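You operate a simulated robot arm through the tools that you are given. There is no shell and no other tool. Be economical: measure what you need, move in short steps, check, and stop when the job is done.

Carry out the task below with a simulated two-armed robot. There is one attempt and no reset: what you move stays moved.

Task
Cold-start the green engine and leave it running at SLOW.
Fine: fuel lever open, choke on and switch on before the pull; choke back to RUN once it runs.
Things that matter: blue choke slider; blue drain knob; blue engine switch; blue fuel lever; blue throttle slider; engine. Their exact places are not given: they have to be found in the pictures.

The check looks at the end state, three seconds after you hand in, the way a careful person would. Anything else that was tipped, shoved, dropped, spilled or broken makes it a failure.

Robot
Two 7-joint arms with fingered hands on one trunk, on a base that drives. Base frame: it is fixed to the floor where the robot stands at the start and does not move with it; the origin is under the middle of the robot, x ahead of it, y to its left, z up. Readings come in mm, rad, newtons and seconds.
The left shoulder is at the start at [39, 214, 1042], the right one opposite. With the tool pointing down near the work surface each hand reaches from about 140 to 620 mm from the robot's upright axis, wherever it stands, measured 20 degrees to its own side. Places, roughly: blue choke slider [500, 100, 800]; blue drain knob [500, 300, 700]; blue engine switch [600, 0, 700]; blue fuel lever [500, 100, 700]; blue throttle slider [700, 0, 900]; engine [700, 200, 800]. Payload 3.3 kg a hand.
The tool frame of a hand sits at the grasp point between the pads (the TCP): z along the fingers, y along the line on which they close. The tips reach 26 mm beyond it. Largest opening 132 mm; the body of the gripper starts 73 mm behind the TCP. The gripper is a hand of 2 fingers: y runs from the thumb to the fingers, the wrist lies at [0, 0, -224] in the tool frame, and closing takes about 1.5 s.
Orientation is told as [roll, pitch, yaw] about the base's x, y, z axes, in that order, counted from this pose: with the fingers straight down and closing along the base's y, the tool's x points along the base's -x, its y along +y and its z along -z.

Tools
- The arms move only by the tool jog_arm. It takes "left_motion", "right_motion" or both (then of equal length, played together; a hand with none holds still); each is a list of rows, each a list of 6 numbers: the shift along the base's x, y, z in mm, then the turn, a rotation vector about the base's x, y, z in rad. In form: [[tx, ty, tz, wx, wy, wz], ...]. A call has 1 to 20 rows; each row shifts and turns the commanded pose from where the row before left it. "left_grip" and "right_grip" are, for a hand that has rows, the finger opening in mm, from 0 to 132, set as the call begins (left out, the last holds). Each row takes 0.2 s and may step no farther than 50 mm and 0.15 rad from the row before; otherwise, or with a gripper value out of range, the whole call is refused. A pose out of reach is approached as far as the arm can. The call stops where the force on the tool passes 40 N (or 10 N more than at its start, if that is more) or the arm is blocked; 0.2 s more then pass. Each finger travels about 153 mm/s and halts on what it meets, pressing with about 33 N; the grip force reading is that of the motor and also rises with nothing between the fingers. The clock runs only during rows and for 0.2 s after the last one: add rows that do not move to give the fingers time. It gives the time, the measured TCP pose, the force on the tool (base axes), the opening and the grip force at its end, in the units of the frame above (readings bear some noise), with the torque about the TCP (base axes, N m) and any sound that the robot's microphone picked up.
- Cameras (640 x 400 px; columns grow to the right, rows downward): "scene" is now at [117.2, 26.7, 1213.5]; the picture's right is [0.20, -0.98, 0.00], its down [-0.67, -0.14, -0.73] and it looks along [0.72, 0.15, -0.68] (base axes); focal length 247 px, centre (320, 200). "left" rides on the left gripper at [-66, -3, -99] in its tool frame; the picture's right is [0.04, -1.00, 0.00], its down [0.83, 0.03, -0.55] and it looks along [0.55, 0.02, 0.83] (tool axes); focal length 261 px, centre (320, 200). "right" rides on the right gripper at [66, -3, -99] in its tool frame; the picture's right is [0.04, 1.00, 0.00], its down [-0.83, 0.03, -0.55] and it looks along [-0.55, 0.02, 0.83] (tool axes); focal length 261 px, centre (320, 200).
- grab_frame(camera): a new picture of that camera. No time passes.
- raise_lower(by): slides the trunk up (or, below 0, down) by that many mm; the arms and the scene camera ride with it, the base frame stays. It gives what a move gives, with no picture.
- steer(legs): drives the robot by 1 to 6 legs, each [ahead, left, turn to the left] in mm, mm and rad, along the robot's own axes; the way and the turn of a leg run together, so that a leg with both is an arc; at most 1500 mm and 3.142 rad a leg. The arms and the cameras ride along, it lands a little off, and it stops where it bumps. It gives what a move gives.
- move_fingers(finger1, thumb_bend, hand): sets how far each is bent, from 0 (flat) to 1 (curled in); at 0.3 the hand is open as for a grip, at 0.7 the pads meet at the TCP. One left out holds its place. A second passes; each finger stops where it meets its share of the squeeze, and holds until it gets a number again. A gripper value or a shape takes the hand back. It gives what a move gives, with no picture; readings hold the bend of each and the force on the fingers (four entries, about 0 where the hand has none), thumb and palm.
- preshape(shape, hand): the hand has 2 fingers and takes this shape, open, in about a second: jaw (thumb against the fingers, like two jaws); tri (thumb and two fingers); tip (a fingertip pinch); poke (one finger out to press); point (the index stretched); flat (the hand flat); cup (the hand cupped); fist (a fist). The gripper value then closes the fingers along that shape, each until it touches; the sizes above hold for jaw. It gives what a move gives, with no picture.
- turn_head(pan, tilt): turns the head with the scene camera to pan (to the left, within 1.501 rad either way) and tilt (down, from -0.506 to 1.204), counted from straight ahead of the robot. It gives what a move gives.
- pixel_to_xyz(camera, pixels): for up to 12 pixels [column, row] of the newest picture of that camera ("zoom" is the newest enlarged one), the place [x, y, z] in the base frame of the surface seen there, good to about 3 mm, but the place of the scene camera against the robot may be out by one fixed shift of up to 18 mm in any direction. No time passes.
- inspect(camera, box): a new picture of the part [left, top, right, bottom] of that camera's present view, enlarged. No time passes.
- close_job(): hands the job in; it is judged then, once.

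Go step by step. Measure first, check grasps and placings, and put right what went wrong. The budget is 80 turns and 78 pictures, counting those below and the enlarged ones. Unless the task says otherwise, let go and move clear before handing in, and close with one line.

The tools are called after "Request:" as name(argument=value, ...) on one line, values as JSON. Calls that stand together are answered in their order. jog_arm: Moves the arms, as the interface text tells. Its arguments: {"type":"object","properties":{"left_motion":{"type":"array","items":{"type":"array","items":{"type":"number"}}},"left_grip":{"type":"number"},"right_motion":{"type":"array","items":{"type":"array","items":{"type":"number"}}},"right_grip":{"type":"number"}},"required":[]} The other tools are called the same way: raise_lower (by) slides the trunk up or down; preshape (shape, hand) gives the hand a shape; move_fingers (finger1, thumb_bend, hand) moves the fingers one by one; steer (legs) drives the base; turn_head (pan, tilt) turns the head that bears the scene camera; grab_frame (camera) takes a picture; pixel_to_xyz (camera, pixels) gives the place of the surface under pixels of a picture; inspect (camera, box) takes an enlarged picture of a part of a camera's view; close_job () hands the job in.

At the start:

```text
t: 0.0
left_eef_pos: [396.1, 295.1, 1000.5]
left_orientation: [0.001, -0.001, 0.0]
left_contact_force: [0.7, 0.2, -0.8]
left_moment: [0.0, -0.01, 0.0]
left_opening: 131.9
left_grip_force: 0.1
left_shape: jaw
left_bend: [0.3, 0.3]
left_finger forces: [0.0, 0.0, 0.0, 0.0, 0.0, 0.0]
right_eef_pos: [343.3, -43.3, 994.0]
right_orientation: [-0.001, 0.0, 0.0]
right_contact_force: [-0.5, -0.2, 0.2]
right_moment: [0.0, 0.0, 0.01]
right_opening: 131.8
right_grip_force: 0.1
right_shape: jaw
right_bend: [0.3, 0.3]
right_finger forces: [0.0, 0.1, 0.2, 0.0, 0.1, 0.0]
trunk travel left (down, up): [-325.0, 436.0]
robot x, y, heading: [-1.9, 0.2, 0.001]
head pan, tilt: [0.201, 0.749]
```

scene: 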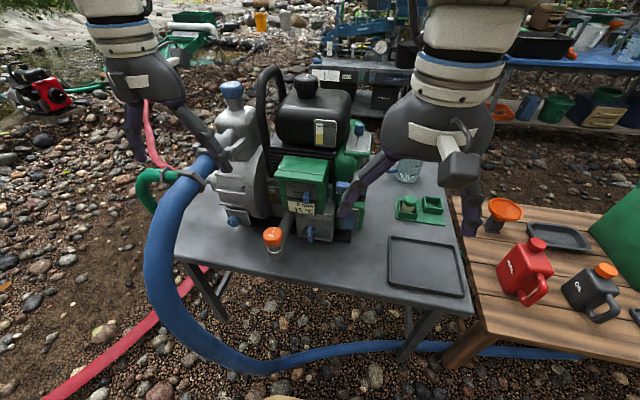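
right: 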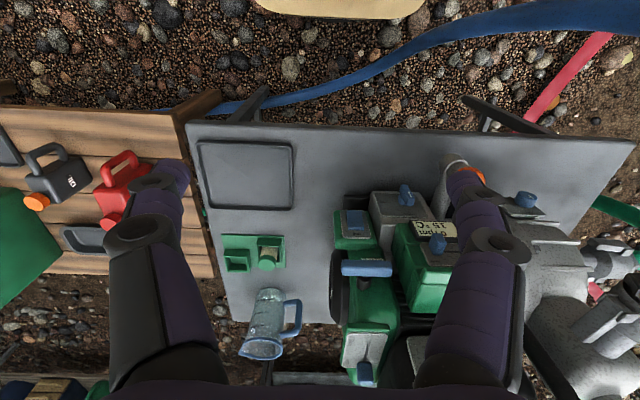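
left: 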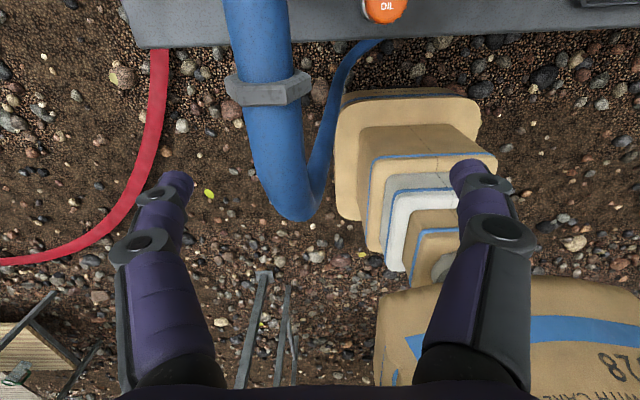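

The engine stands around pixels (300,170) in the scene, with several blue parts near (309,235), (342,190), (357,128) and (233,220). I'll enlarge the views.

Request:
inspect(camera="scene", box=[200, 60, 400, 260])

Request:
inspect(camera="right", box=[300, 140, 600, 400])

```text
2.00 times, centred on (300, 160) of scene
```

zoom: 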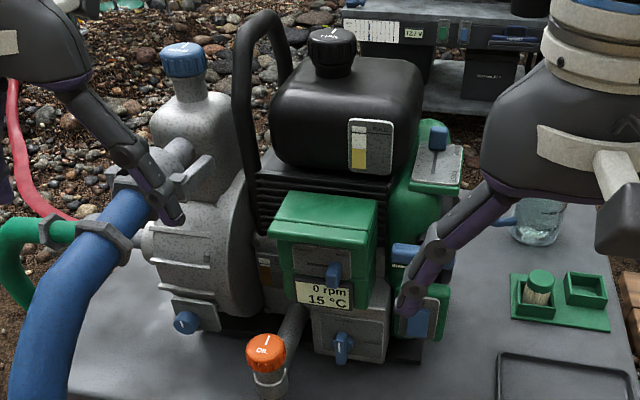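

```text
1.54 times, centred on (450, 270) of right
```

zoom: 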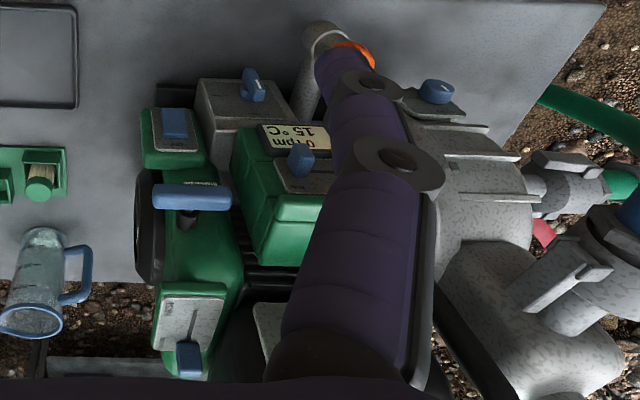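

Parts I can pick out in the first zoom: drain knob (185,322), fuel lever (342,348), choke slider (333,274), switch (415,315), throttle slider (438,135) and pull handle (405,255). I'll move the right hand aside to clear the view.

Request:
jog_arm(right_motion=[[-10, -45, 10, 0, 0, 0], [-10, -45, 10, 0, 0, 0], [-10, -45, 0, 0, 0, 0], [-10, -45, 0, 0, 0, 0], [0, -20, 0, 0, 0, 0]])

Request:
inspect(camera="scene", box=[260, 100, 400, 260])

Request:
grab_frame(camera="right")

```text
t: 1.2
left_eef_pos: [397.2, 294.4, 1000.5]
left_orientation: [0.0, 0.001, -0.001]
left_contact_force: [0.1, 0.6, 0.8]
left_moment: [0.0, 0.05, -0.01]
left_opening: 132.0
left_grip_force: 0.1
left_shape: jaw
left_bend: [0.3, 0.3]
left_finger forces: [0.1, 0.0, 0.1, 0.1, 0.0, 0.0]
right_eef_pos: [303.0, -242.1, 1013.8]
right_orientation: [0.001, -0.001, 0.001]
right_contact_force: [0.2, -0.2, -0.4]
right_moment: [-0.02, -0.01, 0.01]
right_opening: 132.0
right_grip_force: 0.1
right_shape: jaw
right_bend: [0.3, 0.3]
right_finger forces: [0.1, 0.0, 0.0, 0.0, 0.1, 0.1]
trunk travel left (down, up): [-325.0, 436.0]
robot x, y, heading: [0.9, -3.0, -0.001]
head pan, tilt: [0.201, 0.749]
```

```text
2.50 times, centred on (330, 180) of scene
```

zoom: 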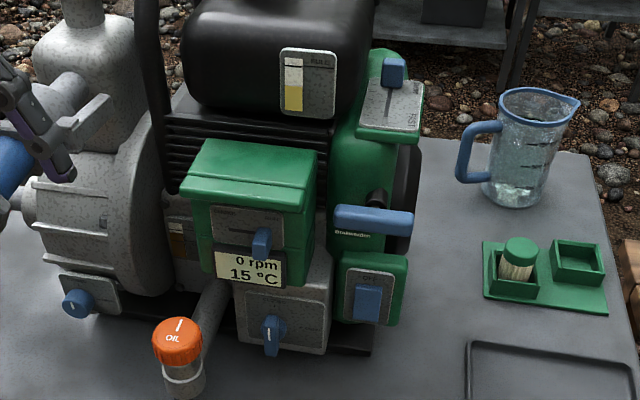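

```text
71 pictures are left
```

right: 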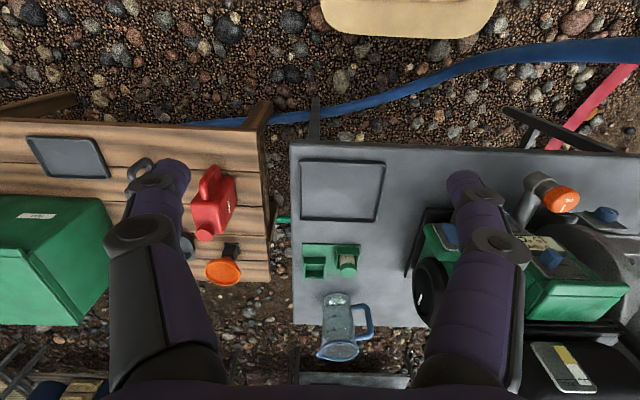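

The view is clear now. I'll measure the parts in the latest zoom.

Request:
pixel_to_xyz(camera="zoom", pixels=[[262, 242], [222, 227], [270, 335], [300, 320], [367, 302], [372, 270], [345, 217], [405, 225], [393, 70], [388, 110], [78, 302], [379, 205]])

Request:
inspect(camera="scene", box=[328, 110, 373, 140])

Request:
inspect(camera="scene", box=[296, 170, 356, 245])

```text
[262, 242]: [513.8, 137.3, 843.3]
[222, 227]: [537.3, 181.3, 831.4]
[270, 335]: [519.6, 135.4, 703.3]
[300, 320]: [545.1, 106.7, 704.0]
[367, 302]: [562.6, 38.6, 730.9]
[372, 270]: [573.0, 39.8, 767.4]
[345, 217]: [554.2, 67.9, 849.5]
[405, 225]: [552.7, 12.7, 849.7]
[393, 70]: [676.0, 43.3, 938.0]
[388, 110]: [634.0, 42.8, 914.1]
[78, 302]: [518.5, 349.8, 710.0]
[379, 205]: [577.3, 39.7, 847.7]
```

```text
13.33 times, centred on (350, 125) of scene
```

zoom: 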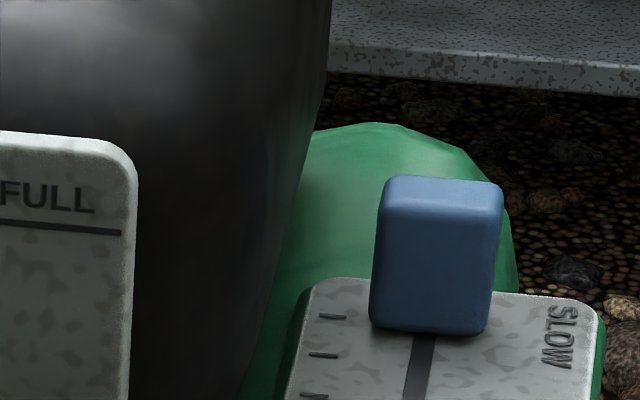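

```text
5.33 times, centred on (326, 208) of scene
```

zoom: 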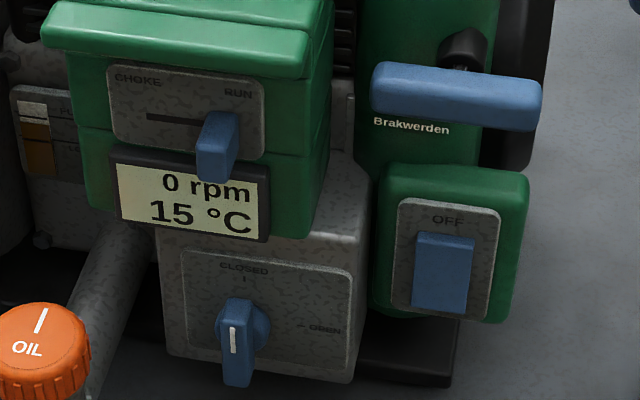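

Throttle already sits at SLOW, choke is at RUN, the fuel lever is vertical (CLOSED), and OFF is printed above the switch. Next I'll check the surroundings near the robot, where cartons show in the left view, and measure the panel faces.

Request:
pixel_to_xyz(camera="zoom", pixels=[[218, 130], [212, 170], [240, 90], [130, 130], [237, 310], [237, 375], [345, 285], [190, 340], [442, 245], [440, 300], [420, 220], [40, 320]])

Request:
grab_frame(camera="left")

Request:
pixel_to_xyz(camera="left", pixels=[[360, 180], [420, 140], [415, 200], [440, 245], [500, 330], [600, 320], [450, 100], [200, 18]])

```text
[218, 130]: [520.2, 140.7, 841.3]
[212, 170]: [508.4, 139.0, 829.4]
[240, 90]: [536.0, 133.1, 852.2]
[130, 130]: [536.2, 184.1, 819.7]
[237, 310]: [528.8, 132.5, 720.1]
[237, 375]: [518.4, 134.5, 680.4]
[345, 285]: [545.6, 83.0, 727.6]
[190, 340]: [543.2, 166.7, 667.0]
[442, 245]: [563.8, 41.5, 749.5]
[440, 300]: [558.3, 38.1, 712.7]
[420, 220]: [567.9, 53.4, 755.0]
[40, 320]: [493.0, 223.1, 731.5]
```

```text
68 pictures are left
```

left: 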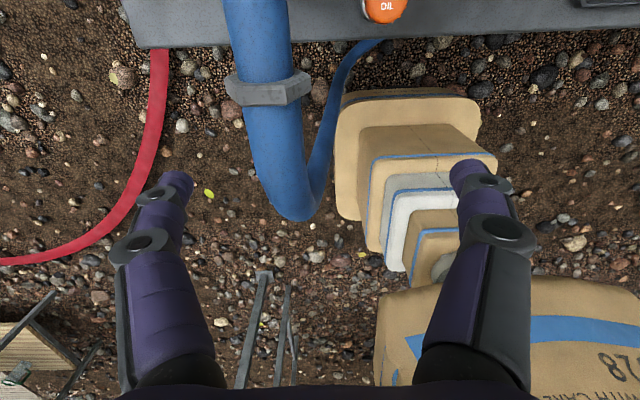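

```text
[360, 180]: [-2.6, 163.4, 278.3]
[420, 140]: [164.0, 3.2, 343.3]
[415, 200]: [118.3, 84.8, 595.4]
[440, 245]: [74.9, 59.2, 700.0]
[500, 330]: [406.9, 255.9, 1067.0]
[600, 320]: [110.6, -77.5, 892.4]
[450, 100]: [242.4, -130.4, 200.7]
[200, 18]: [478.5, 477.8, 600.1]
```

The cartons seen in the left view are the robot's own body. I want to back up a little for pulling room, so I'll look to the sides first.

Request:
turn_head(pan=1.5, tilt=0.6)

Request:
grab_frame(camera="scene")

Request:
turn_head(pan=-1.5, tilt=0.6)

Request:
grab_frame(camera="scene")

Request:
turn_head(pan=0.2, tilt=0.75)

```text
t: 2.7
left_eef_pos: [396.8, 295.9, 999.4]
left_orientation: [0.0, -0.001, 0.0]
left_contact_force: [0.3, 0.1, -0.3]
left_moment: [-0.01, -0.03, 0.0]
left_opening: 132.0
left_grip_force: 0.0
left_shape: jaw
left_bend: [0.3, 0.3]
left_finger forces: [0.0, 0.0, 0.1, 0.0, 0.0, 0.0]
right_eef_pos: [302.6, -242.4, 1015.3]
right_orientation: [-0.001, -0.001, 0.001]
right_contact_force: [-0.6, -0.5, 0.1]
right_moment: [0.02, 0.04, 0.01]
right_opening: 132.0
right_grip_force: 0.0
right_shape: jaw
right_bend: [0.3, 0.3]
right_finger forces: [0.1, 0.1, 0.0, 0.0, 0.0, 0.1]
trunk travel left (down, up): [-325.0, 436.0]
robot x, y, heading: [-0.5, 1.1, -0.001]
head pan, tilt: [1.499, 0.6]
```

```text
67 pictures are left
```

scene: 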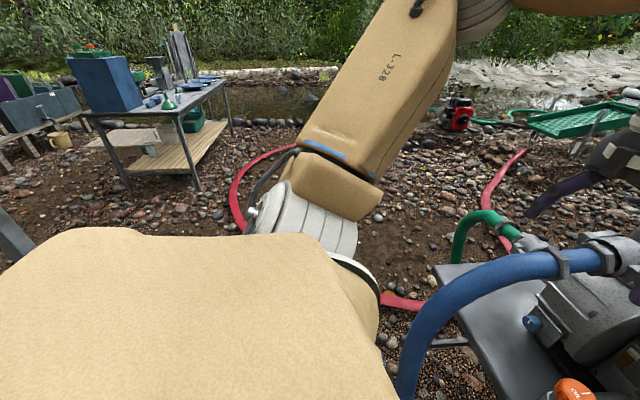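

```text
t: 5.3
left_eef_pos: [395.8, 294.3, 999.1]
left_orientation: [0.0, -0.001, 0.001]
left_contact_force: [-0.2, 0.9, -0.3]
left_moment: [0.01, 0.01, -0.02]
left_opening: 131.8
left_grip_force: 0.0
left_shape: jaw
left_bend: [0.3, 0.3]
left_finger forces: [0.0, 0.0, 0.0, 0.1, 0.0, 0.0]
right_eef_pos: [304.5, -241.8, 1014.5]
right_orientation: [0.001, 0.0, 0.001]
right_contact_force: [-0.5, -0.4, 0.1]
right_moment: [0.0, -0.02, -0.01]
right_opening: 131.8
right_grip_force: 0.0
right_shape: jaw
right_bend: [0.3, 0.3]
right_finger forces: [0.0, 0.0, 0.0, 0.0, 0.0, 0.0]
trunk travel left (down, up): [-325.0, 436.0]
robot x, y, heading: [-0.4, -3.4, -0.001]
head pan, tilt: [-1.499, 0.6]
```

```text
66 pictures are left
```

scene: 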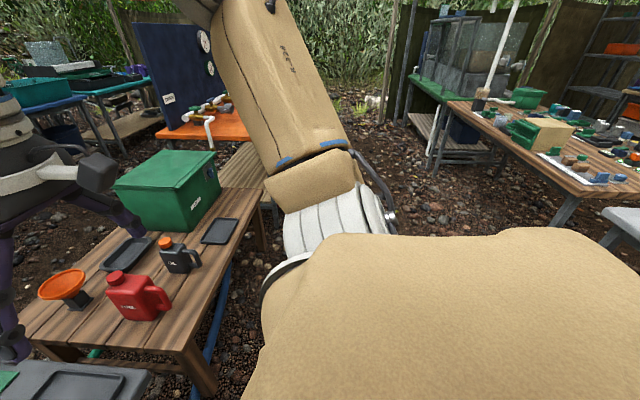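

```text
t: 7.0
left_eef_pos: [396.1, 295.0, 998.6]
left_orientation: [0.001, -0.001, 0.001]
left_contact_force: [0.8, -0.3, -0.6]
left_moment: [-0.02, -0.01, -0.04]
left_opening: 131.9
left_grip_force: 0.0
left_shape: jaw
left_bend: [0.3, 0.3]
left_finger forces: [0.0, 0.0, 0.1, 0.1, 0.0, 0.0]
right_eef_pos: [302.6, -241.1, 1013.4]
right_orientation: [0.001, 0.0, 0.001]
right_contact_force: [-0.3, 0.2, 0.4]
right_moment: [0.01, 0.02, 0.0]
right_opening: 131.8
right_grip_force: 0.0
right_shape: jaw
right_bend: [0.3, 0.3]
right_finger forces: [0.0, 0.1, 0.0, 0.0, 0.0, 0.0]
trunk travel left (down, up): [-325.0, 436.0]
robot x, y, heading: [-1.1, -1.5, 0.002]
head pan, tilt: [0.201, 0.75]
```

The ground beside and behind looks free. I'll back up 120 mm, then pitch the left hand to point forward in front of the engine.

Request:
steer(legs=[[-120, 0, 0]])

Request:
jog_arm(left_motion=[[0, -10, -5, 0, -0.145, 0], [0, -10, -5, 0, -0.145, 0], [0, -10, -5, 0, -0.145, 0], [0, -10, -5, 0, -0.145, 0], [0, -10, -5, 0, -0.145, 0], [0, -10, -5, 0, -0.145, 0], [0, -10, -5, 0, -0.145, 0], [0, -10, -5, 0, -0.145, 0], [10, -10, -5, 0, -0.145, 0], [10, -10, -5, 0, -0.145, 0], [0, -10, -5, 0, -0.1208, 0]])

Request:
grab_frame(camera="left")

```text
t: 8.2
left_eef_pos: [274.2, 295.7, 1000.7]
left_orientation: [-0.002, -0.001, 0.002]
left_contact_force: [-0.9, -0.2, -0.2]
left_moment: [0.0, 0.0, 0.0]
left_opening: 132.1
left_grip_force: 0.0
left_shape: jaw
left_bend: [0.3, 0.3]
left_finger forces: [0.0, 0.0, 0.1, 0.0, 0.1, 0.0]
right_eef_pos: [179.8, -242.0, 1015.0]
right_orientation: [0.001, 0.0, 0.002]
right_contact_force: [-0.6, -0.1, 0.5]
right_moment: [-0.02, -0.02, -0.01]
right_opening: 131.7
right_grip_force: 0.1
right_shape: jaw
right_bend: [0.3, 0.3]
right_finger forces: [0.0, 0.0, 0.1, 0.0, 0.1, 0.0]
trunk travel left (down, up): [-325.0, 436.0]
robot x, y, heading: [-122.5, 1.8, -0.002]
head pan, tilt: [0.201, 0.75]
```

```text
t: 10.8
left_eef_pos: [411.5, 171.6, 1038.5]
left_orientation: [-1.778, -1.504, 1.82]
left_contact_force: [0.0, -0.4, -0.4]
left_moment: [-0.02, 0.01, -0.04]
left_opening: 132.0
left_grip_force: 0.1
left_shape: jaw
left_bend: [0.3, 0.3]
left_finger forces: [0.0, 0.0, 0.0, 0.0, 0.0, 0.1]
left hand out of reach, approached as far as the arm can: row 6, 7, 8, 10, 11
right_eef_pos: [181.2, -241.4, 1014.7]
right_orientation: [0.0, 0.001, 0.002]
right_contact_force: [0.7, 0.7, -0.5]
right_moment: [0.02, -0.02, 0.01]
right_opening: 131.9
right_grip_force: 0.0
right_shape: jaw
right_bend: [0.3, 0.3]
right_finger forces: [0.0, 0.0, 0.0, 0.0, 0.0, 0.0]
trunk travel left (down, up): [-325.0, 436.0]
robot x, y, heading: [-121.6, 3.3, 0.001]
head pan, tilt: [0.201, 0.75]
stopped in row 11 (left hand): the arm was blocked; the commanded pose is now the measured one
```

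```text
65 pictures are left
```

left: 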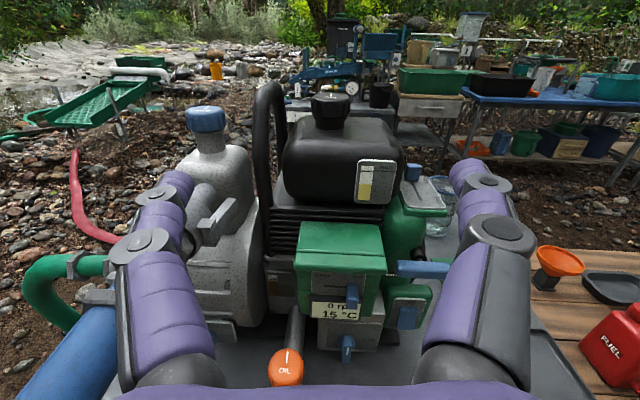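

The left view now shows everything well. I'll measure the parts with the more accurate left camera and zoom in.

Request:
pixel_to_xyz(camera="left", pixels=[[352, 290], [352, 300], [347, 343], [347, 356], [407, 317], [403, 268], [445, 269], [412, 170], [425, 195], [286, 370], [370, 330], [215, 330]])

Request:
inspect(camera="left", box=[285, 250, 445, 370])

Request:
inspect(camera="left", box=[380, 150, 460, 220])

```text
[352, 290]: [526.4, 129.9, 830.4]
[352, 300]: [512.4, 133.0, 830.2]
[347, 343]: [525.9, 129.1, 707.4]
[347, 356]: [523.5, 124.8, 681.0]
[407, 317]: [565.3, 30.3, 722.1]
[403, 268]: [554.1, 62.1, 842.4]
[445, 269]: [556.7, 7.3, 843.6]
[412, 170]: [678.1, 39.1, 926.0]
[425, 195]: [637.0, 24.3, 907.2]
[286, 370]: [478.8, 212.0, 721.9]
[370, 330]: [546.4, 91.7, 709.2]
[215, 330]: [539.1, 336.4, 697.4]
```

```text
3.33 times, centred on (365, 310) of left
```

zoom: 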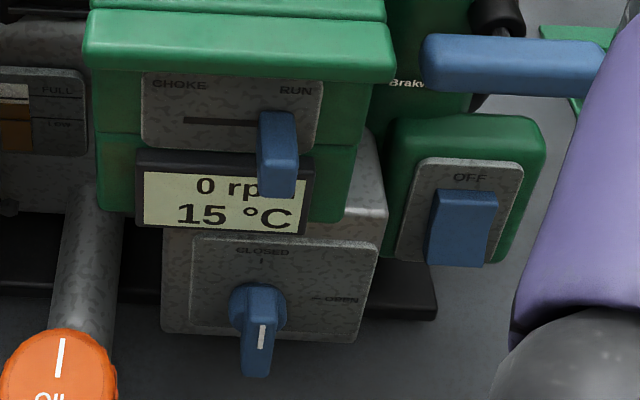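

```text
5.71 times, centred on (420, 185) of left
```

zoom: 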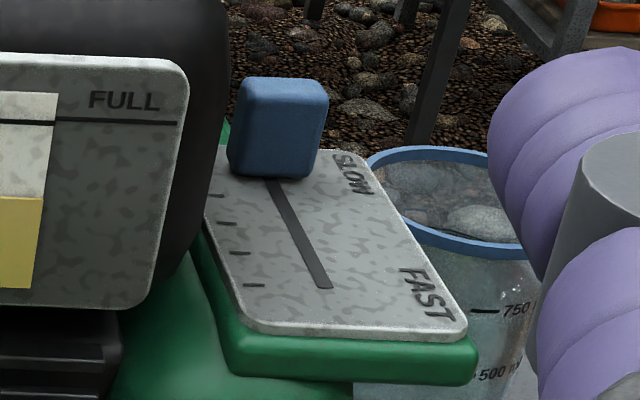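

The fuel lever fin sits about (522, 129, 703) in front of its plate (x≈546). I'll lower the left hand in front of it with a narrow opening and correct the small tilt.

Request:
jog_arm(left_motion=[[0, -12, -40, 0.065, 0, -0.042], [0, -12, -42, 0, 0, 0], [0, -12, -42, 0, 0, 0], [0, -7, -42, 0, 0, 0], [0, 0, -42, 0, 0, 0], [0, 0, -42, 0, 0, 0], [0, 0, -42, 0, 0, 0], [0, 0, -41, 0, 0, 0], [0, 0, 0, 0, 0, 0]], left_grip=44)

Request:
grab_frame(camera="left")

Request:
grab_frame(camera="scene")

```text
t: 11.6
left_eef_pos: [464.3, 167.2, 988.4]
left_orientation: [-1.804, -1.496, 1.914]
left_contact_force: [-0.5, 0.3, -0.4]
left_moment: [0.03, 0.01, -0.01]
left_opening: 44.0
left_grip_force: 0.0
left_shape: jaw
left_bend: [0.73, 0.7]
left_finger forces: [0.1, 0.1, 0.1, 0.1, 0.0, 0.1]
left hand out of reach, approached as far as the arm can: row 1, 2, 3
right_eef_pos: [180.2, -242.3, 1014.7]
right_orientation: [-0.001, 0.001, 0.002]
right_contact_force: [0.8, 0.2, -1.0]
right_moment: [0.01, 0.0, -0.02]
right_opening: 131.9
right_grip_force: 0.0
right_shape: jaw
right_bend: [0.3, 0.3]
right_finger forces: [0.1, 0.1, 0.0, 0.1, 0.1, 0.1]
trunk travel left (down, up): [-325.0, 436.0]
robot x, y, heading: [-122.0, -0.4, 0.005]
head pan, tilt: [0.201, 0.75]
stopped in row 3 (left hand): the arm was blocked; the commanded pose is now the measured one
```

```text
62 pictures are left
```

left: 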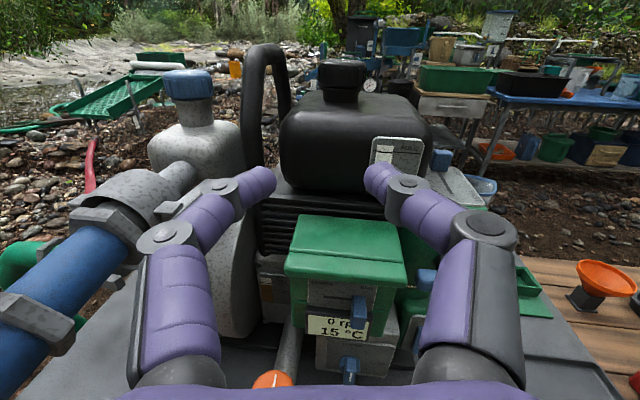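

```text
61 pictures are left
```

scene: 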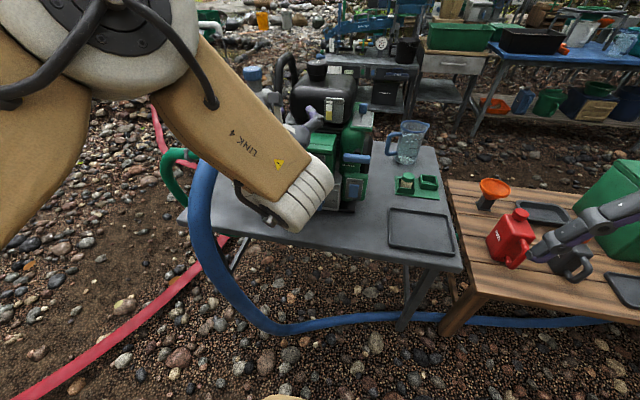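

The hand was too close to the shoulder to hold that orientation. I'll go down from here while easing back to about x=440.

Request:
jog_arm(left_motion=[[0, 0, -30, 0, 0, 0], [0, -5, -40, 0, 0, 0], [-5, -10, -40, 0, 0, 0], [-5, -10, -40, 0, 0, 0], [-5, -10, -40, 0, 0, 0], [-5, -3, -40, 0, 0, 0], [-4, 0, -30, 0, 0, 0], [0, 0, -25, 0, 0, 0]], left_grip=44)

Request:
grab_frame(camera="left")

```text
t: 13.0
left_eef_pos: [494.2, 130.1, 878.7]
left_orientation: [-2.207, -1.469, 2.37]
left_contact_force: [-12.0, -1.8, 12.8]
left_moment: [-0.4, -0.36, -0.34]
left_opening: 44.4
left_grip_force: 0.1
left_shape: jaw
left_bend: [0.73, 0.71]
left_finger forces: [0.0, 0.0, 0.0, 0.1, 20.3, 0.0]
left hand out of reach, approached as far as the arm can: row 1, 2, 3, 4, 5, 6
right_eef_pos: [178.9, -242.2, 1014.4]
right_orientation: [-0.001, 0.002, 0.002]
right_contact_force: [-0.4, 0.1, 0.3]
right_moment: [0.02, 0.0, 0.01]
right_opening: 131.8
right_grip_force: 0.1
right_shape: jaw
right_bend: [0.3, 0.3]
right_finger forces: [0.0, 0.0, 0.0, 0.0, 0.0, 0.1]
trunk travel left (down, up): [-325.0, 436.0]
robot x, y, heading: [-123.5, 1.0, 0.002]
head pan, tilt: [0.201, 0.75]
stopped in row 6 (left hand): the force on the tool passed its limit at 55 N (the readings are from after the stop); the commanded pose is now the measured one
```

```text
60 pictures are left
```

left: 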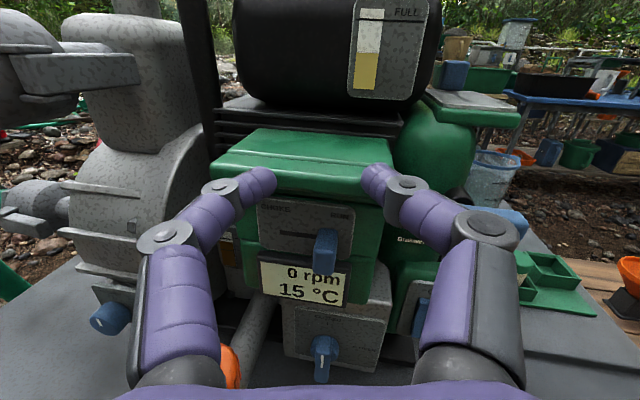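

The left hand slid along a joint limit and touched the lid near (270,180). I'll back off with the base, then lower the trunk so that a horizontal hand is easier to hold.

Request:
steer(legs=[[-180, 0, 0]])

Request:
raise_lower(by=-200)

Request:
jog_arm(left_motion=[[0, 5, 20, 0, 0, 0], [0, 5, 30, 0, 0, 0], [0, 0, 0, 0, 0, 0]], left_grip=44)

Request:
grab_frame(camera="scene")

```text
t: 14.5
left_eef_pos: [314.0, 129.2, 876.1]
left_orientation: [-2.159, -1.471, 2.317]
left_contact_force: [-0.2, 0.2, 0.0]
left_moment: [0.0, 0.01, -0.02]
left_opening: 44.0
left_grip_force: 0.1
left_shape: jaw
left_bend: [0.73, 0.7]
left_finger forces: [0.1, 0.1, 0.1, 0.0, 0.0, 0.1]
right_eef_pos: [-0.4, -241.6, 1013.8]
right_orientation: [0.0, 0.0, -0.002]
right_contact_force: [-1.1, -0.2, 0.7]
right_moment: [-0.01, -0.02, 0.05]
right_opening: 132.1
right_grip_force: 0.0
right_shape: jaw
right_bend: [0.3, 0.3]
right_finger forces: [0.0, 0.1, 0.0, 0.1, 0.0, 0.0]
trunk travel left (down, up): [-325.0, 436.0]
robot x, y, heading: [-304.1, -2.6, -0.002]
head pan, tilt: [0.201, 0.75]
```

```text
t: 16.7
left_eef_pos: [312.3, 129.7, 572.4]
left_orientation: [-0.411, -1.438, 0.576]
left_contact_force: [0.1, -0.4, 0.1]
left_moment: [-0.04, -0.03, -0.01]
left_opening: 44.1
left_grip_force: 0.0
left_shape: jaw
left_bend: [0.73, 0.7]
left_finger forces: [0.1, 0.1, 0.0, 0.0, 0.0, 0.0]
right_eef_pos: [0.7, -242.0, 810.6]
right_orientation: [0.003, 0.007, -0.002]
right_contact_force: [-0.4, 0.7, -0.8]
right_moment: [0.01, -0.02, 0.0]
right_opening: 131.9
right_grip_force: 0.1
right_shape: jaw
right_bend: [0.3, 0.3]
right_finger forces: [0.1, 0.0, 0.0, 0.1, 0.0, 0.1]
trunk travel left (down, up): [-125.0, 636.0]
robot x, y, heading: [-299.9, 0.1, -0.0]
head pan, tilt: [0.201, 0.75]
```

```text
t: 17.5
left_eef_pos: [320.9, 138.4, 612.8]
left_orientation: [-0.411, -1.436, 0.576]
left_contact_force: [0.0, -0.2, -0.2]
left_moment: [-0.01, 0.02, -0.01]
left_opening: 43.9
left_grip_force: 0.1
left_shape: jaw
left_bend: [0.73, 0.7]
left_finger forces: [0.0, 0.0, 0.1, 0.0, 0.0, 0.0]
left hand out of reach, approached as far as the arm can: row 1, 2
right_eef_pos: [0.5, -242.7, 810.8]
right_orientation: [0.003, 0.008, -0.002]
right_contact_force: [0.6, 0.0, -0.6]
right_moment: [0.0, -0.01, 0.0]
right_opening: 132.2
right_grip_force: 0.1
right_shape: jaw
right_bend: [0.3, 0.3]
right_finger forces: [0.0, 0.0, 0.0, 0.1, 0.0, 0.1]
trunk travel left (down, up): [-125.0, 636.0]
robot x, y, heading: [-307.1, 0.1, -0.003]
head pan, tilt: [0.201, 0.75]
```

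```text
59 pictures are left
```

scene: 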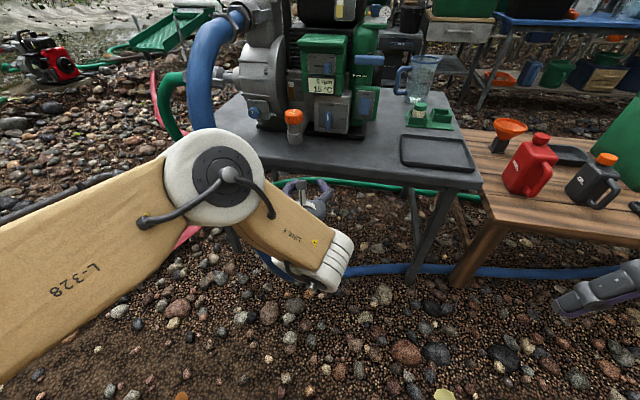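

The hand is below table height now but well in front of the table. I'll bring it up and slightly forward to see how far the arm follows.

Request:
jog_arm(left_motion=[[5, 0, 30, 0, 0, 0], [5, 0, 30, 0, 0, 0], [5, 0, 30, 0, 0, 0], [5, 0, 30, 0, 0, 0], [0, 0, 0, 0, 0, 0]])

```text
t: 18.7
left_eef_pos: [342.5, 138.5, 734.2]
left_orientation: [-0.411, -1.439, 0.576]
left_contact_force: [0.0, -1.3, -0.3]
left_moment: [0.01, 0.0, -0.01]
left_opening: 43.9
left_grip_force: 0.0
left_shape: jaw
left_bend: [0.73, 0.7]
left_finger forces: [0.0, 0.0, 0.0, 0.0, 0.0, 0.0]
right_eef_pos: [-0.1, -242.0, 811.1]
right_orientation: [0.002, 0.007, -0.003]
right_contact_force: [0.5, -0.4, 0.2]
right_moment: [-0.01, -0.01, 0.0]
right_opening: 132.1
right_grip_force: 0.0
right_shape: jaw
right_bend: [0.3, 0.3]
right_finger forces: [0.1, 0.0, 0.1, 0.0, 0.0, 0.0]
trunk travel left (down, up): [-125.0, 636.0]
robot x, y, heading: [-302.2, -1.3, -0.003]
head pan, tilt: [0.201, 0.75]
```

The arm responds freely now. I'll straighten the tool to point along +x and drive forward 80 mm.

Request:
jog_arm(left_motion=[[5, 0, 0, 0.05, -0.12, 0], [5, 0, -10, 0, 0, -0.145], [0, 0, -10, 0, 0, -0.015], [0, 0, 0, 0, 0, 0]])

Request:
steer(legs=[[80, 0, 0]])

Request:
grab_frame(camera="left")

```text
t: 19.7
left_eef_pos: [350.6, 137.9, 714.5]
left_orientation: [-1.774, -1.547, 1.777]
left_contact_force: [0.3, -0.5, 0.4]
left_moment: [0.02, 0.01, 0.01]
left_opening: 43.9
left_grip_force: 0.0
left_shape: jaw
left_bend: [0.73, 0.7]
left_finger forces: [0.0, 0.1, 0.1, 0.0, 0.0, 0.0]
right_eef_pos: [0.6, -240.6, 811.4]
right_orientation: [0.002, 0.009, -0.001]
right_contact_force: [0.3, -0.4, 0.0]
right_moment: [0.02, 0.01, -0.03]
right_opening: 131.9
right_grip_force: 0.0
right_shape: jaw
right_bend: [0.3, 0.3]
right_finger forces: [0.0, 0.0, 0.0, 0.1, 0.0, 0.1]
trunk travel left (down, up): [-125.0, 636.0]
robot x, y, heading: [-303.0, -1.5, -0.001]
head pan, tilt: [0.201, 0.75]
```

```text
t: 20.7
left_eef_pos: [432.0, 138.7, 711.8]
left_orientation: [-1.767, -1.547, 1.773]
left_contact_force: [-0.2, 0.4, -0.1]
left_moment: [0.0, 0.0, -0.02]
left_opening: 44.0
left_grip_force: 0.0
left_shape: jaw
left_bend: [0.73, 0.7]
left_finger forces: [0.0, 0.1, 0.1, 0.0, 0.0, 0.0]
right_eef_pos: [81.8, -241.2, 811.8]
right_orientation: [0.001, 0.008, 0.001]
right_contact_force: [0.4, -1.1, -0.3]
right_moment: [-0.01, -0.03, -0.01]
right_opening: 132.0
right_grip_force: 0.1
right_shape: jaw
right_bend: [0.3, 0.3]
right_finger forces: [0.1, 0.0, 0.1, 0.0, 0.0, 0.1]
trunk travel left (down, up): [-125.0, 636.0]
robot x, y, heading: [-226.2, 0.2, -0.003]
head pan, tilt: [0.201, 0.75]
```

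```text
58 pictures are left
```

left: 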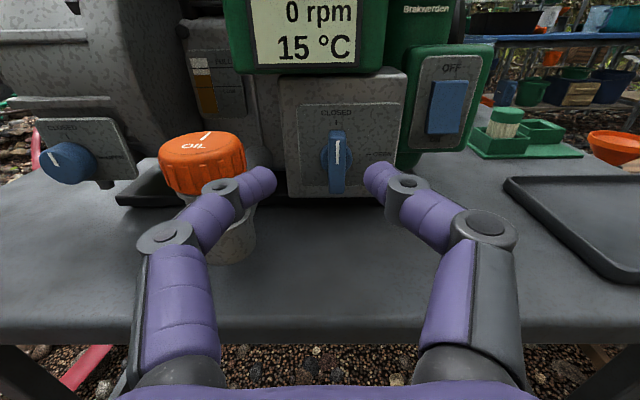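

The lever fin is at (337,160), and the oil filler at (200,165) is close to the left finger. I'll measure both.

Request:
pixel_to_xyz(camera="left", pixels=[[337, 135], [337, 150], [336, 185], [337, 165], [305, 180], [355, 120], [208, 160], [243, 160], [206, 190], [235, 225], [380, 153], [444, 105]])

Request:
inspect(camera="left", box=[280, 90, 400, 200])

Request:
inspect(camera="left", box=[20, 100, 140, 200])

Request:
inspect(camera="left", box=[400, 40, 500, 160])

```text
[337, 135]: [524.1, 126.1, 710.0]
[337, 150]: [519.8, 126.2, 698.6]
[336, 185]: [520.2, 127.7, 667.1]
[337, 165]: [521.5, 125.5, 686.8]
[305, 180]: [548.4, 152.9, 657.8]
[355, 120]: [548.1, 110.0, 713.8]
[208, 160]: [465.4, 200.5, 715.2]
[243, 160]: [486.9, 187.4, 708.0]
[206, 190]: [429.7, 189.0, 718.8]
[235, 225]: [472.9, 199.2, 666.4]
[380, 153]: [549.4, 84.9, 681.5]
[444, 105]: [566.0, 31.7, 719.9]
```

```text
3.64 times, centred on (340, 145) of left
```

zoom: 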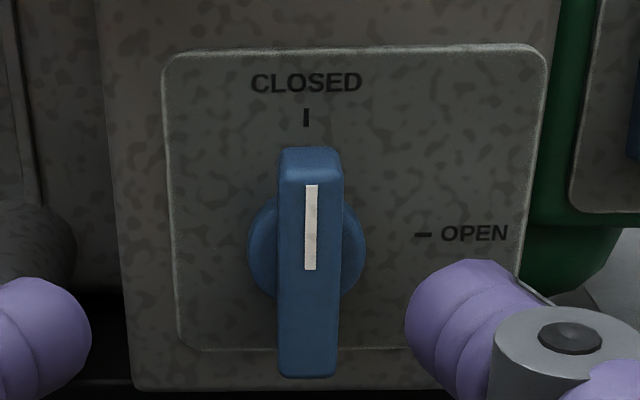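

```text
4.00 times, centred on (80, 150) of left
```

zoom: 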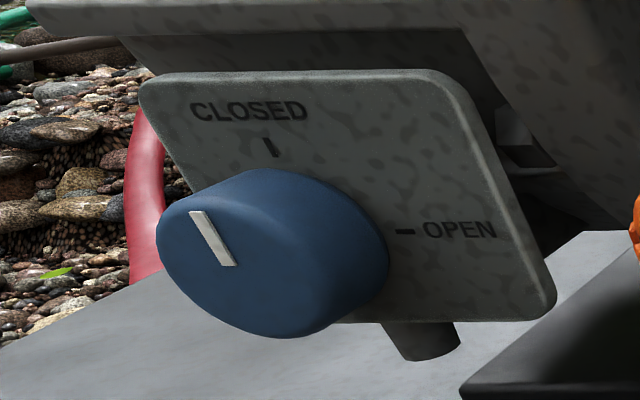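

```text
3.33 times, centred on (450, 100) of left
```

zoom: 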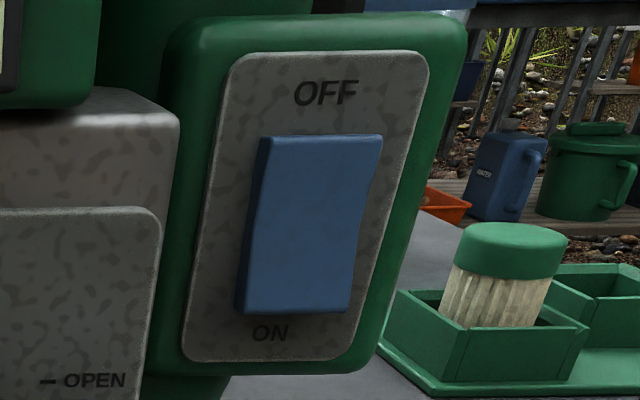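

The drain knob is already CLOSED (mark up), so I'll leave it alone. The switch needs its lower half pressed. The fuel fin is centred near (520,127,681). To keep clear of the oil filler I'll yaw the left hand 0.35 rad so it comes in from the right, with a 26 mm opening.

Request:
jog_arm(left_motion=[[0, -12, -10, 0, 0, 0.12], [0, -12, -10, 0, 0, 0.12], [5, -12, -11, 0, 0, 0.11], [0, 0, 0, 0, 0, 0]], left_grip=26)

Request:
grab_frame(camera="left")

Request:
pixel_to_xyz(camera="left", pixels=[[165, 235], [480, 225], [220, 188], [300, 345], [270, 180], [370, 180]])

```text
t: 21.9
left_eef_pos: [449.4, 148.7, 684.9]
left_orientation: [-1.857, -1.544, 2.289]
left_contact_force: [-0.4, -0.2, 0.3]
left_moment: [0.0, -0.03, -0.02]
left_opening: 25.9
left_grip_force: 0.1
left_shape: jaw
left_bend: [0.73, 0.7]
left_finger forces: [0.0, 0.1, 0.1, 0.0, 0.0, 0.0]
right_eef_pos: [81.4, -240.3, 809.7]
right_orientation: [0.001, 0.009, 0.002]
right_contact_force: [0.0, 0.4, 0.1]
right_moment: [0.03, 0.0, -0.01]
right_opening: 131.7
right_grip_force: 0.1
right_shape: jaw
right_bend: [0.3, 0.3]
right_finger forces: [0.0, 0.0, 0.0, 0.1, 0.0, 0.0]
trunk travel left (down, up): [-125.0, 636.0]
robot x, y, heading: [-218.9, 0.9, 0.002]
head pan, tilt: [0.201, 0.75]
stopped in row 4 (left hand): the arm was blocked; the commanded pose is now the measured one
```

```text
54 pictures are left
```

left: 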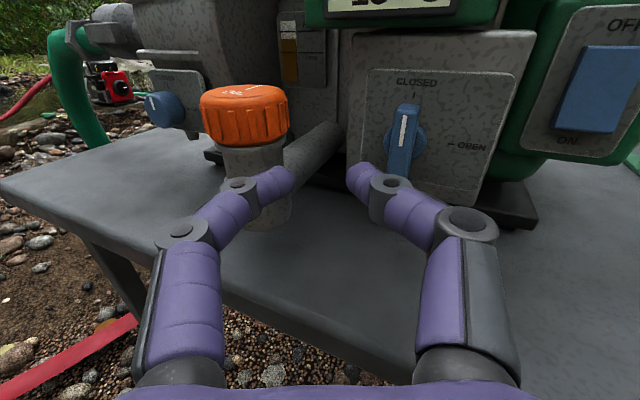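

```text
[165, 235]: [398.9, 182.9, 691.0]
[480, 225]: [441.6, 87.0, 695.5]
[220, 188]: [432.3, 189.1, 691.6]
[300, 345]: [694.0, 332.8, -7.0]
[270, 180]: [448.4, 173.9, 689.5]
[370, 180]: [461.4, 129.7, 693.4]
```

The inward yaw blocked the left arm. A better way is to straighten the hand, roll it 90° so the fingers stack vertically and are narrow in y, and use the closed fingers as a stick.

Request:
jog_arm(left_motion=[[-10, 0, 5, 0, 0, -0.14], [-10, 0, 5, 0, 0, -0.14], [-5, 0, 5, 0, 0, -0.14], [0, 0, 0, 0.15, 0, 0], [0, 0, 0, 0.15, 0, 0], [0, 0, 0, 0.15, 0, 0], [0, 0, 0, 0.15, 0, 0], [0, 0, 0, 0.15, 0, 0], [0, 0, 0, 0.15, 0, 0], [0, 0, 0, 0.15, 0, 0], [0, 0, 0, 0.15, 0, 0], [0, 0, 0, 0.15, 0, 0], [0, 0, 0, 0.15, 0, 0], [0, 0, 0, 0.07, 0, 0], [0, 0, 0, 0, 0, 0]], left_grip=0)

Request:
grab_frame(camera="left")

```text
t: 25.1
left_eef_pos: [423.6, 144.4, 700.4]
left_orientation: [1.575, -0.025, -1.58]
left_contact_force: [-0.1, 0.9, 0.2]
left_moment: [0.02, -0.04, 0.02]
left_opening: 0.1
left_grip_force: 33.6
left_shape: jaw
left_bend: [0.65, 0.7]
left_finger forces: [0.0, 0.0, 0.0, 0.0, 0.0, 0.1]
right_eef_pos: [81.5, -241.3, 811.7]
right_orientation: [0.001, 0.007, 0.0]
right_contact_force: [-0.9, 0.2, -0.3]
right_moment: [0.03, 0.02, 0.01]
right_opening: 131.7
right_grip_force: 0.0
right_shape: jaw
right_bend: [0.3, 0.3]
right_finger forces: [0.0, 0.0, 0.0, 0.0, 0.0, 0.2]
trunk travel left (down, up): [-125.0, 636.0]
robot x, y, heading: [-221.2, -0.7, 0.003]
head pan, tilt: [0.201, 0.75]
```

```text
53 pictures are left
```

left: 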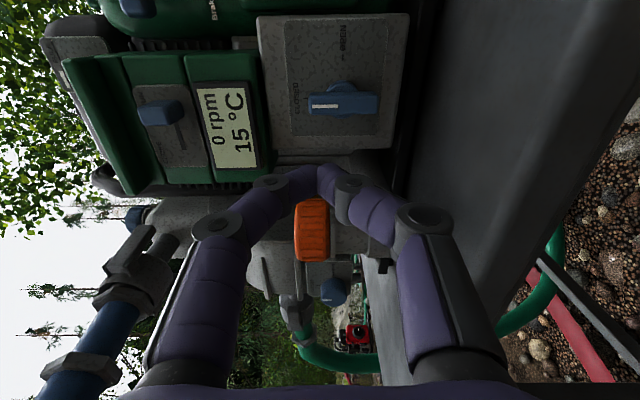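

Rolled cleanly: the fingers are stacked at y=144 and the fin shows at (340,100). I'll advance along the left side of the fin's upper half.

Request:
jog_arm(left_motion=[[25, 3, -1, 0, 0, 0], [25, 0, -1, 0, 0, 0], [20, 0, 0, 0, 0, 0], [18, 0, 0, 0, 0, 0], [0, 0, 0, 0, 0, 0]], left_grip=0)

Request:
grab_frame(camera="left")

```text
t: 26.3
left_eef_pos: [473.8, 131.9, 707.0]
left_orientation: [1.576, -0.028, -1.575]
left_contact_force: [-0.6, 1.1, -0.4]
left_moment: [-0.03, 0.04, -0.01]
left_opening: 0.0
left_grip_force: 32.9
left_shape: jaw
left_bend: [0.65, 0.7]
left_finger forces: [0.1, 0.0, 0.0, 0.1, 0.0, 0.2]
left hand out of reach, approached as far as the arm can: row 2, 3, 4
right_eef_pos: [81.1, -240.2, 810.7]
right_orientation: [0.003, 0.008, 0.0]
right_contact_force: [0.2, -1.3, 0.4]
right_moment: [0.0, 0.01, -0.04]
right_opening: 132.1
right_grip_force: 0.0
right_shape: jaw
right_bend: [0.3, 0.3]
right_finger forces: [0.1, 0.0, 0.0, 0.1, 0.1, 0.1]
trunk travel left (down, up): [-125.0, 636.0]
robot x, y, heading: [-217.2, -0.9, 0.001]
head pan, tilt: [0.201, 0.75]
```

```text
52 pictures are left
```

left: 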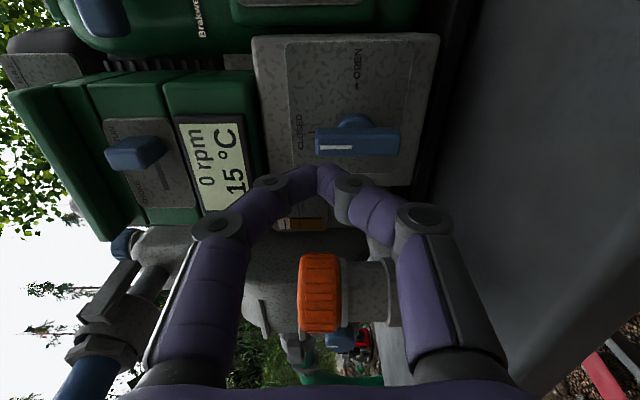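

The arm tops out here, so I'll pull the hand back a little and let the base do the forward travel.

Request:
jog_arm(left_motion=[[-20, 8, -4, 0, 0, 0], [-20, 8, -4, 0, 0, 0], [0, 0, 0, 0, 0, 0]])

Request:
steer(legs=[[60, 0, 0]])

Request:
grab_frame(camera="left")

```text
t: 27.1
left_eef_pos: [433.3, 147.4, 699.8]
left_orientation: [1.575, -0.028, -1.579]
left_contact_force: [0.7, -0.5, -0.3]
left_moment: [0.0, 0.02, 0.0]
left_opening: 0.1
left_grip_force: 32.9
left_shape: jaw
left_bend: [0.65, 0.7]
left_finger forces: [0.1, 0.0, 0.0, 0.1, 0.0, 0.1]
right_eef_pos: [81.3, -240.4, 810.5]
right_orientation: [0.001, 0.008, 0.001]
right_contact_force: [-0.6, 0.1, -0.1]
right_moment: [-0.02, 0.01, 0.03]
right_opening: 131.9
right_grip_force: 0.1
right_shape: jaw
right_bend: [0.3, 0.3]
right_finger forces: [0.1, 0.0, 0.0, 0.0, 0.0, 0.1]
trunk travel left (down, up): [-125.0, 636.0]
robot x, y, heading: [-221.2, 2.7, 0.002]
head pan, tilt: [0.201, 0.75]
```

```text
t: 28.1
left_eef_pos: [493.0, 145.7, 698.5]
left_orientation: [1.576, -0.028, -1.579]
left_contact_force: [0.1, -0.5, 0.4]
left_moment: [-0.04, -0.01, 0.01]
left_opening: 0.0
left_grip_force: 33.0
left_shape: jaw
left_bend: [0.65, 0.7]
left_finger forces: [0.1, 0.0, 0.0, 0.0, 0.0, 0.1]
right_eef_pos: [141.6, -240.8, 811.2]
right_orientation: [0.002, 0.008, -0.001]
right_contact_force: [-0.3, -0.1, 0.1]
right_moment: [-0.03, 0.01, 0.01]
right_opening: 131.7
right_grip_force: 0.2
right_shape: jaw
right_bend: [0.3, 0.3]
right_finger forces: [0.0, 0.0, 0.0, 0.1, 0.1, 0.1]
trunk travel left (down, up): [-125.0, 636.0]
robot x, y, heading: [-160.9, 0.8, -0.0]
head pan, tilt: [0.201, 0.75]
```

```text
51 pictures are left
```

left: 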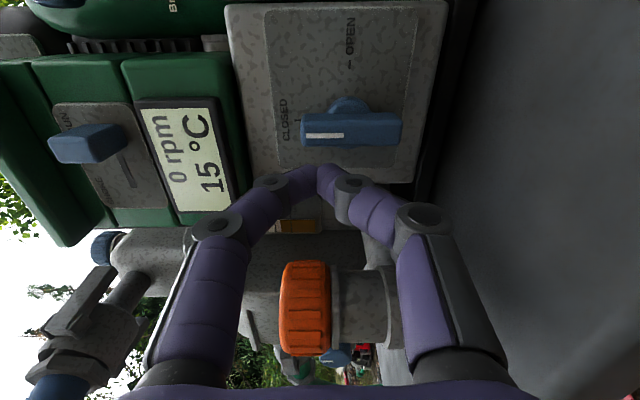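

The tips sit at the fin's upper third, just left of it. I'll advance 20 mm and push toward -y.

Request:
jog_arm(left_motion=[[10, 1, 0, 0, 0, 0], [9, 0, 0, 0, 0, 0], [0, -8, 0, 0, 0, 0], [0, -8, 0, 0, 0, 0], [0, -8, 0, 0, 0, 0], [0, -6, 0, 0, 0, 0]])

Request:
grab_frame(camera="left")

```text
t: 29.5
left_eef_pos: [510.5, 117.8, 702.4]
left_orientation: [1.581, -0.026, -1.579]
left_contact_force: [-11.1, 5.6, 17.1]
left_moment: [0.08, -0.09, 0.04]
left_opening: 0.0
left_grip_force: 32.8
left_shape: jaw
left_bend: [0.65, 0.7]
left_finger forces: [0.0, 0.0, 0.1, 0.0, 0.0, 0.1]
right_eef_pos: [141.2, -241.8, 812.7]
right_orientation: [0.002, 0.003, 0.0]
right_contact_force: [-0.6, 0.5, -0.7]
right_moment: [-0.05, -0.01, 0.02]
right_opening: 132.1
right_grip_force: 0.0
right_shape: jaw
right_bend: [0.3, 0.3]
right_finger forces: [0.0, 0.0, 0.0, 0.0, 0.0, 0.0]
trunk travel left (down, up): [-125.0, 636.0]
robot x, y, heading: [-167.4, 3.3, 0.0]
head pan, tilt: [0.201, 0.75]
```

```text
50 pictures are left
```

left: 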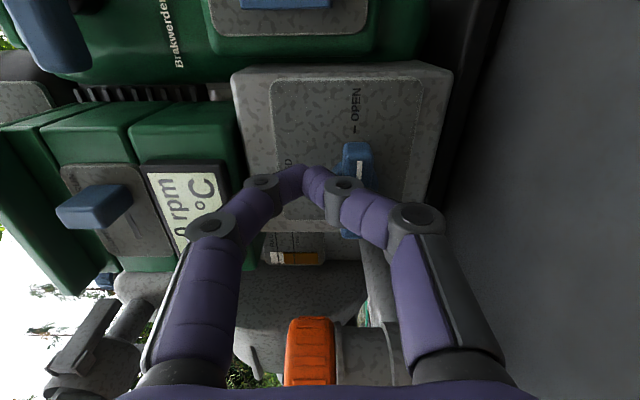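

The fin has swung with its mark at (357,170) pointing to OPEN. I'll back off and check the angle.

Request:
jog_arm(left_motion=[[-10, 0, 5, 0, 0, 0], [-20, 0, 5, 0, 0, 0], [-20, 0, 5, 0, 0, 0], [-20, 0, 15, 0, 0, 0]])

Request:
inspect(camera="left", box=[240, 30, 440, 200])

```text
t: 30.5
left_eef_pos: [453.2, 115.6, 724.0]
left_orientation: [1.577, -0.026, -1.581]
left_contact_force: [-0.6, -0.4, 0.1]
left_moment: [0.01, 0.01, 0.0]
left_opening: 0.1
left_grip_force: 32.8
left_shape: jaw
left_bend: [0.65, 0.7]
left_finger forces: [0.0, 0.0, 0.0, 0.0, 0.0, 0.0]
left hand out of reach, approached as far as the arm can: row 4
right_eef_pos: [140.8, -240.9, 810.6]
right_orientation: [0.003, 0.008, -0.002]
right_contact_force: [0.3, 0.5, 0.0]
right_moment: [-0.03, -0.02, 0.0]
right_opening: 131.6
right_grip_force: 0.1
right_shape: jaw
right_bend: [0.3, 0.3]
right_finger forces: [0.0, 0.1, 0.0, 0.1, 0.1, 0.0]
trunk travel left (down, up): [-125.0, 636.0]
robot x, y, heading: [-163.5, -1.9, 0.002]
head pan, tilt: [0.201, 0.75]
```

```text
2.35 times, centred on (340, 115) of left
```

zoom: 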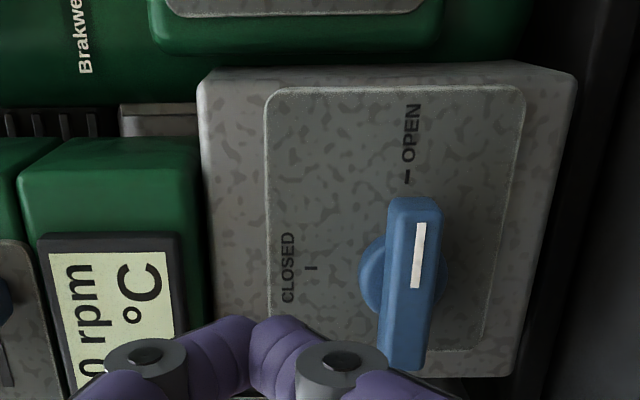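

The mark lines up with OPEN. Next is the choke. I'll raise the trunk 120 mm to bring the hand to slider height and look.

Request:
raise_lower(by=120)

Request:
grab_frame(camera="left")

Request:
grab_frame(camera="scene")

```text
t: 32.0
left_eef_pos: [452.5, 118.9, 843.7]
left_orientation: [1.577, -0.028, -1.58]
left_contact_force: [0.5, -0.3, -0.3]
left_moment: [-0.05, 0.02, 0.03]
left_opening: 0.1
left_grip_force: 32.6
left_shape: jaw
left_bend: [0.65, 0.7]
left_finger forces: [0.0, 0.0, 0.1, 0.0, 0.0, 0.0]
right_eef_pos: [142.9, -241.7, 931.0]
right_orientation: [0.002, 0.007, 0.001]
right_contact_force: [-0.1, -0.2, -0.3]
right_moment: [0.03, 0.02, 0.0]
right_opening: 132.0
right_grip_force: 0.0
right_shape: jaw
right_bend: [0.3, 0.3]
right_finger forces: [0.0, 0.0, 0.1, 0.1, 0.0, 0.0]
trunk travel left (down, up): [-245.0, 516.0]
robot x, y, heading: [-162.9, -1.5, 0.0]
head pan, tilt: [0.201, 0.75]
```

```text
48 pictures are left
```

left: 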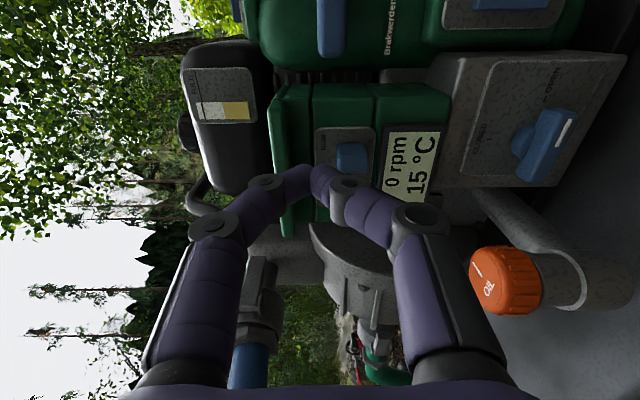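

```text
47 pictures are left
```

scene: 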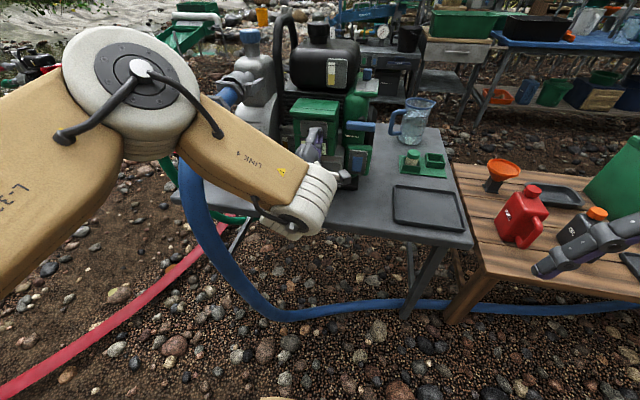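

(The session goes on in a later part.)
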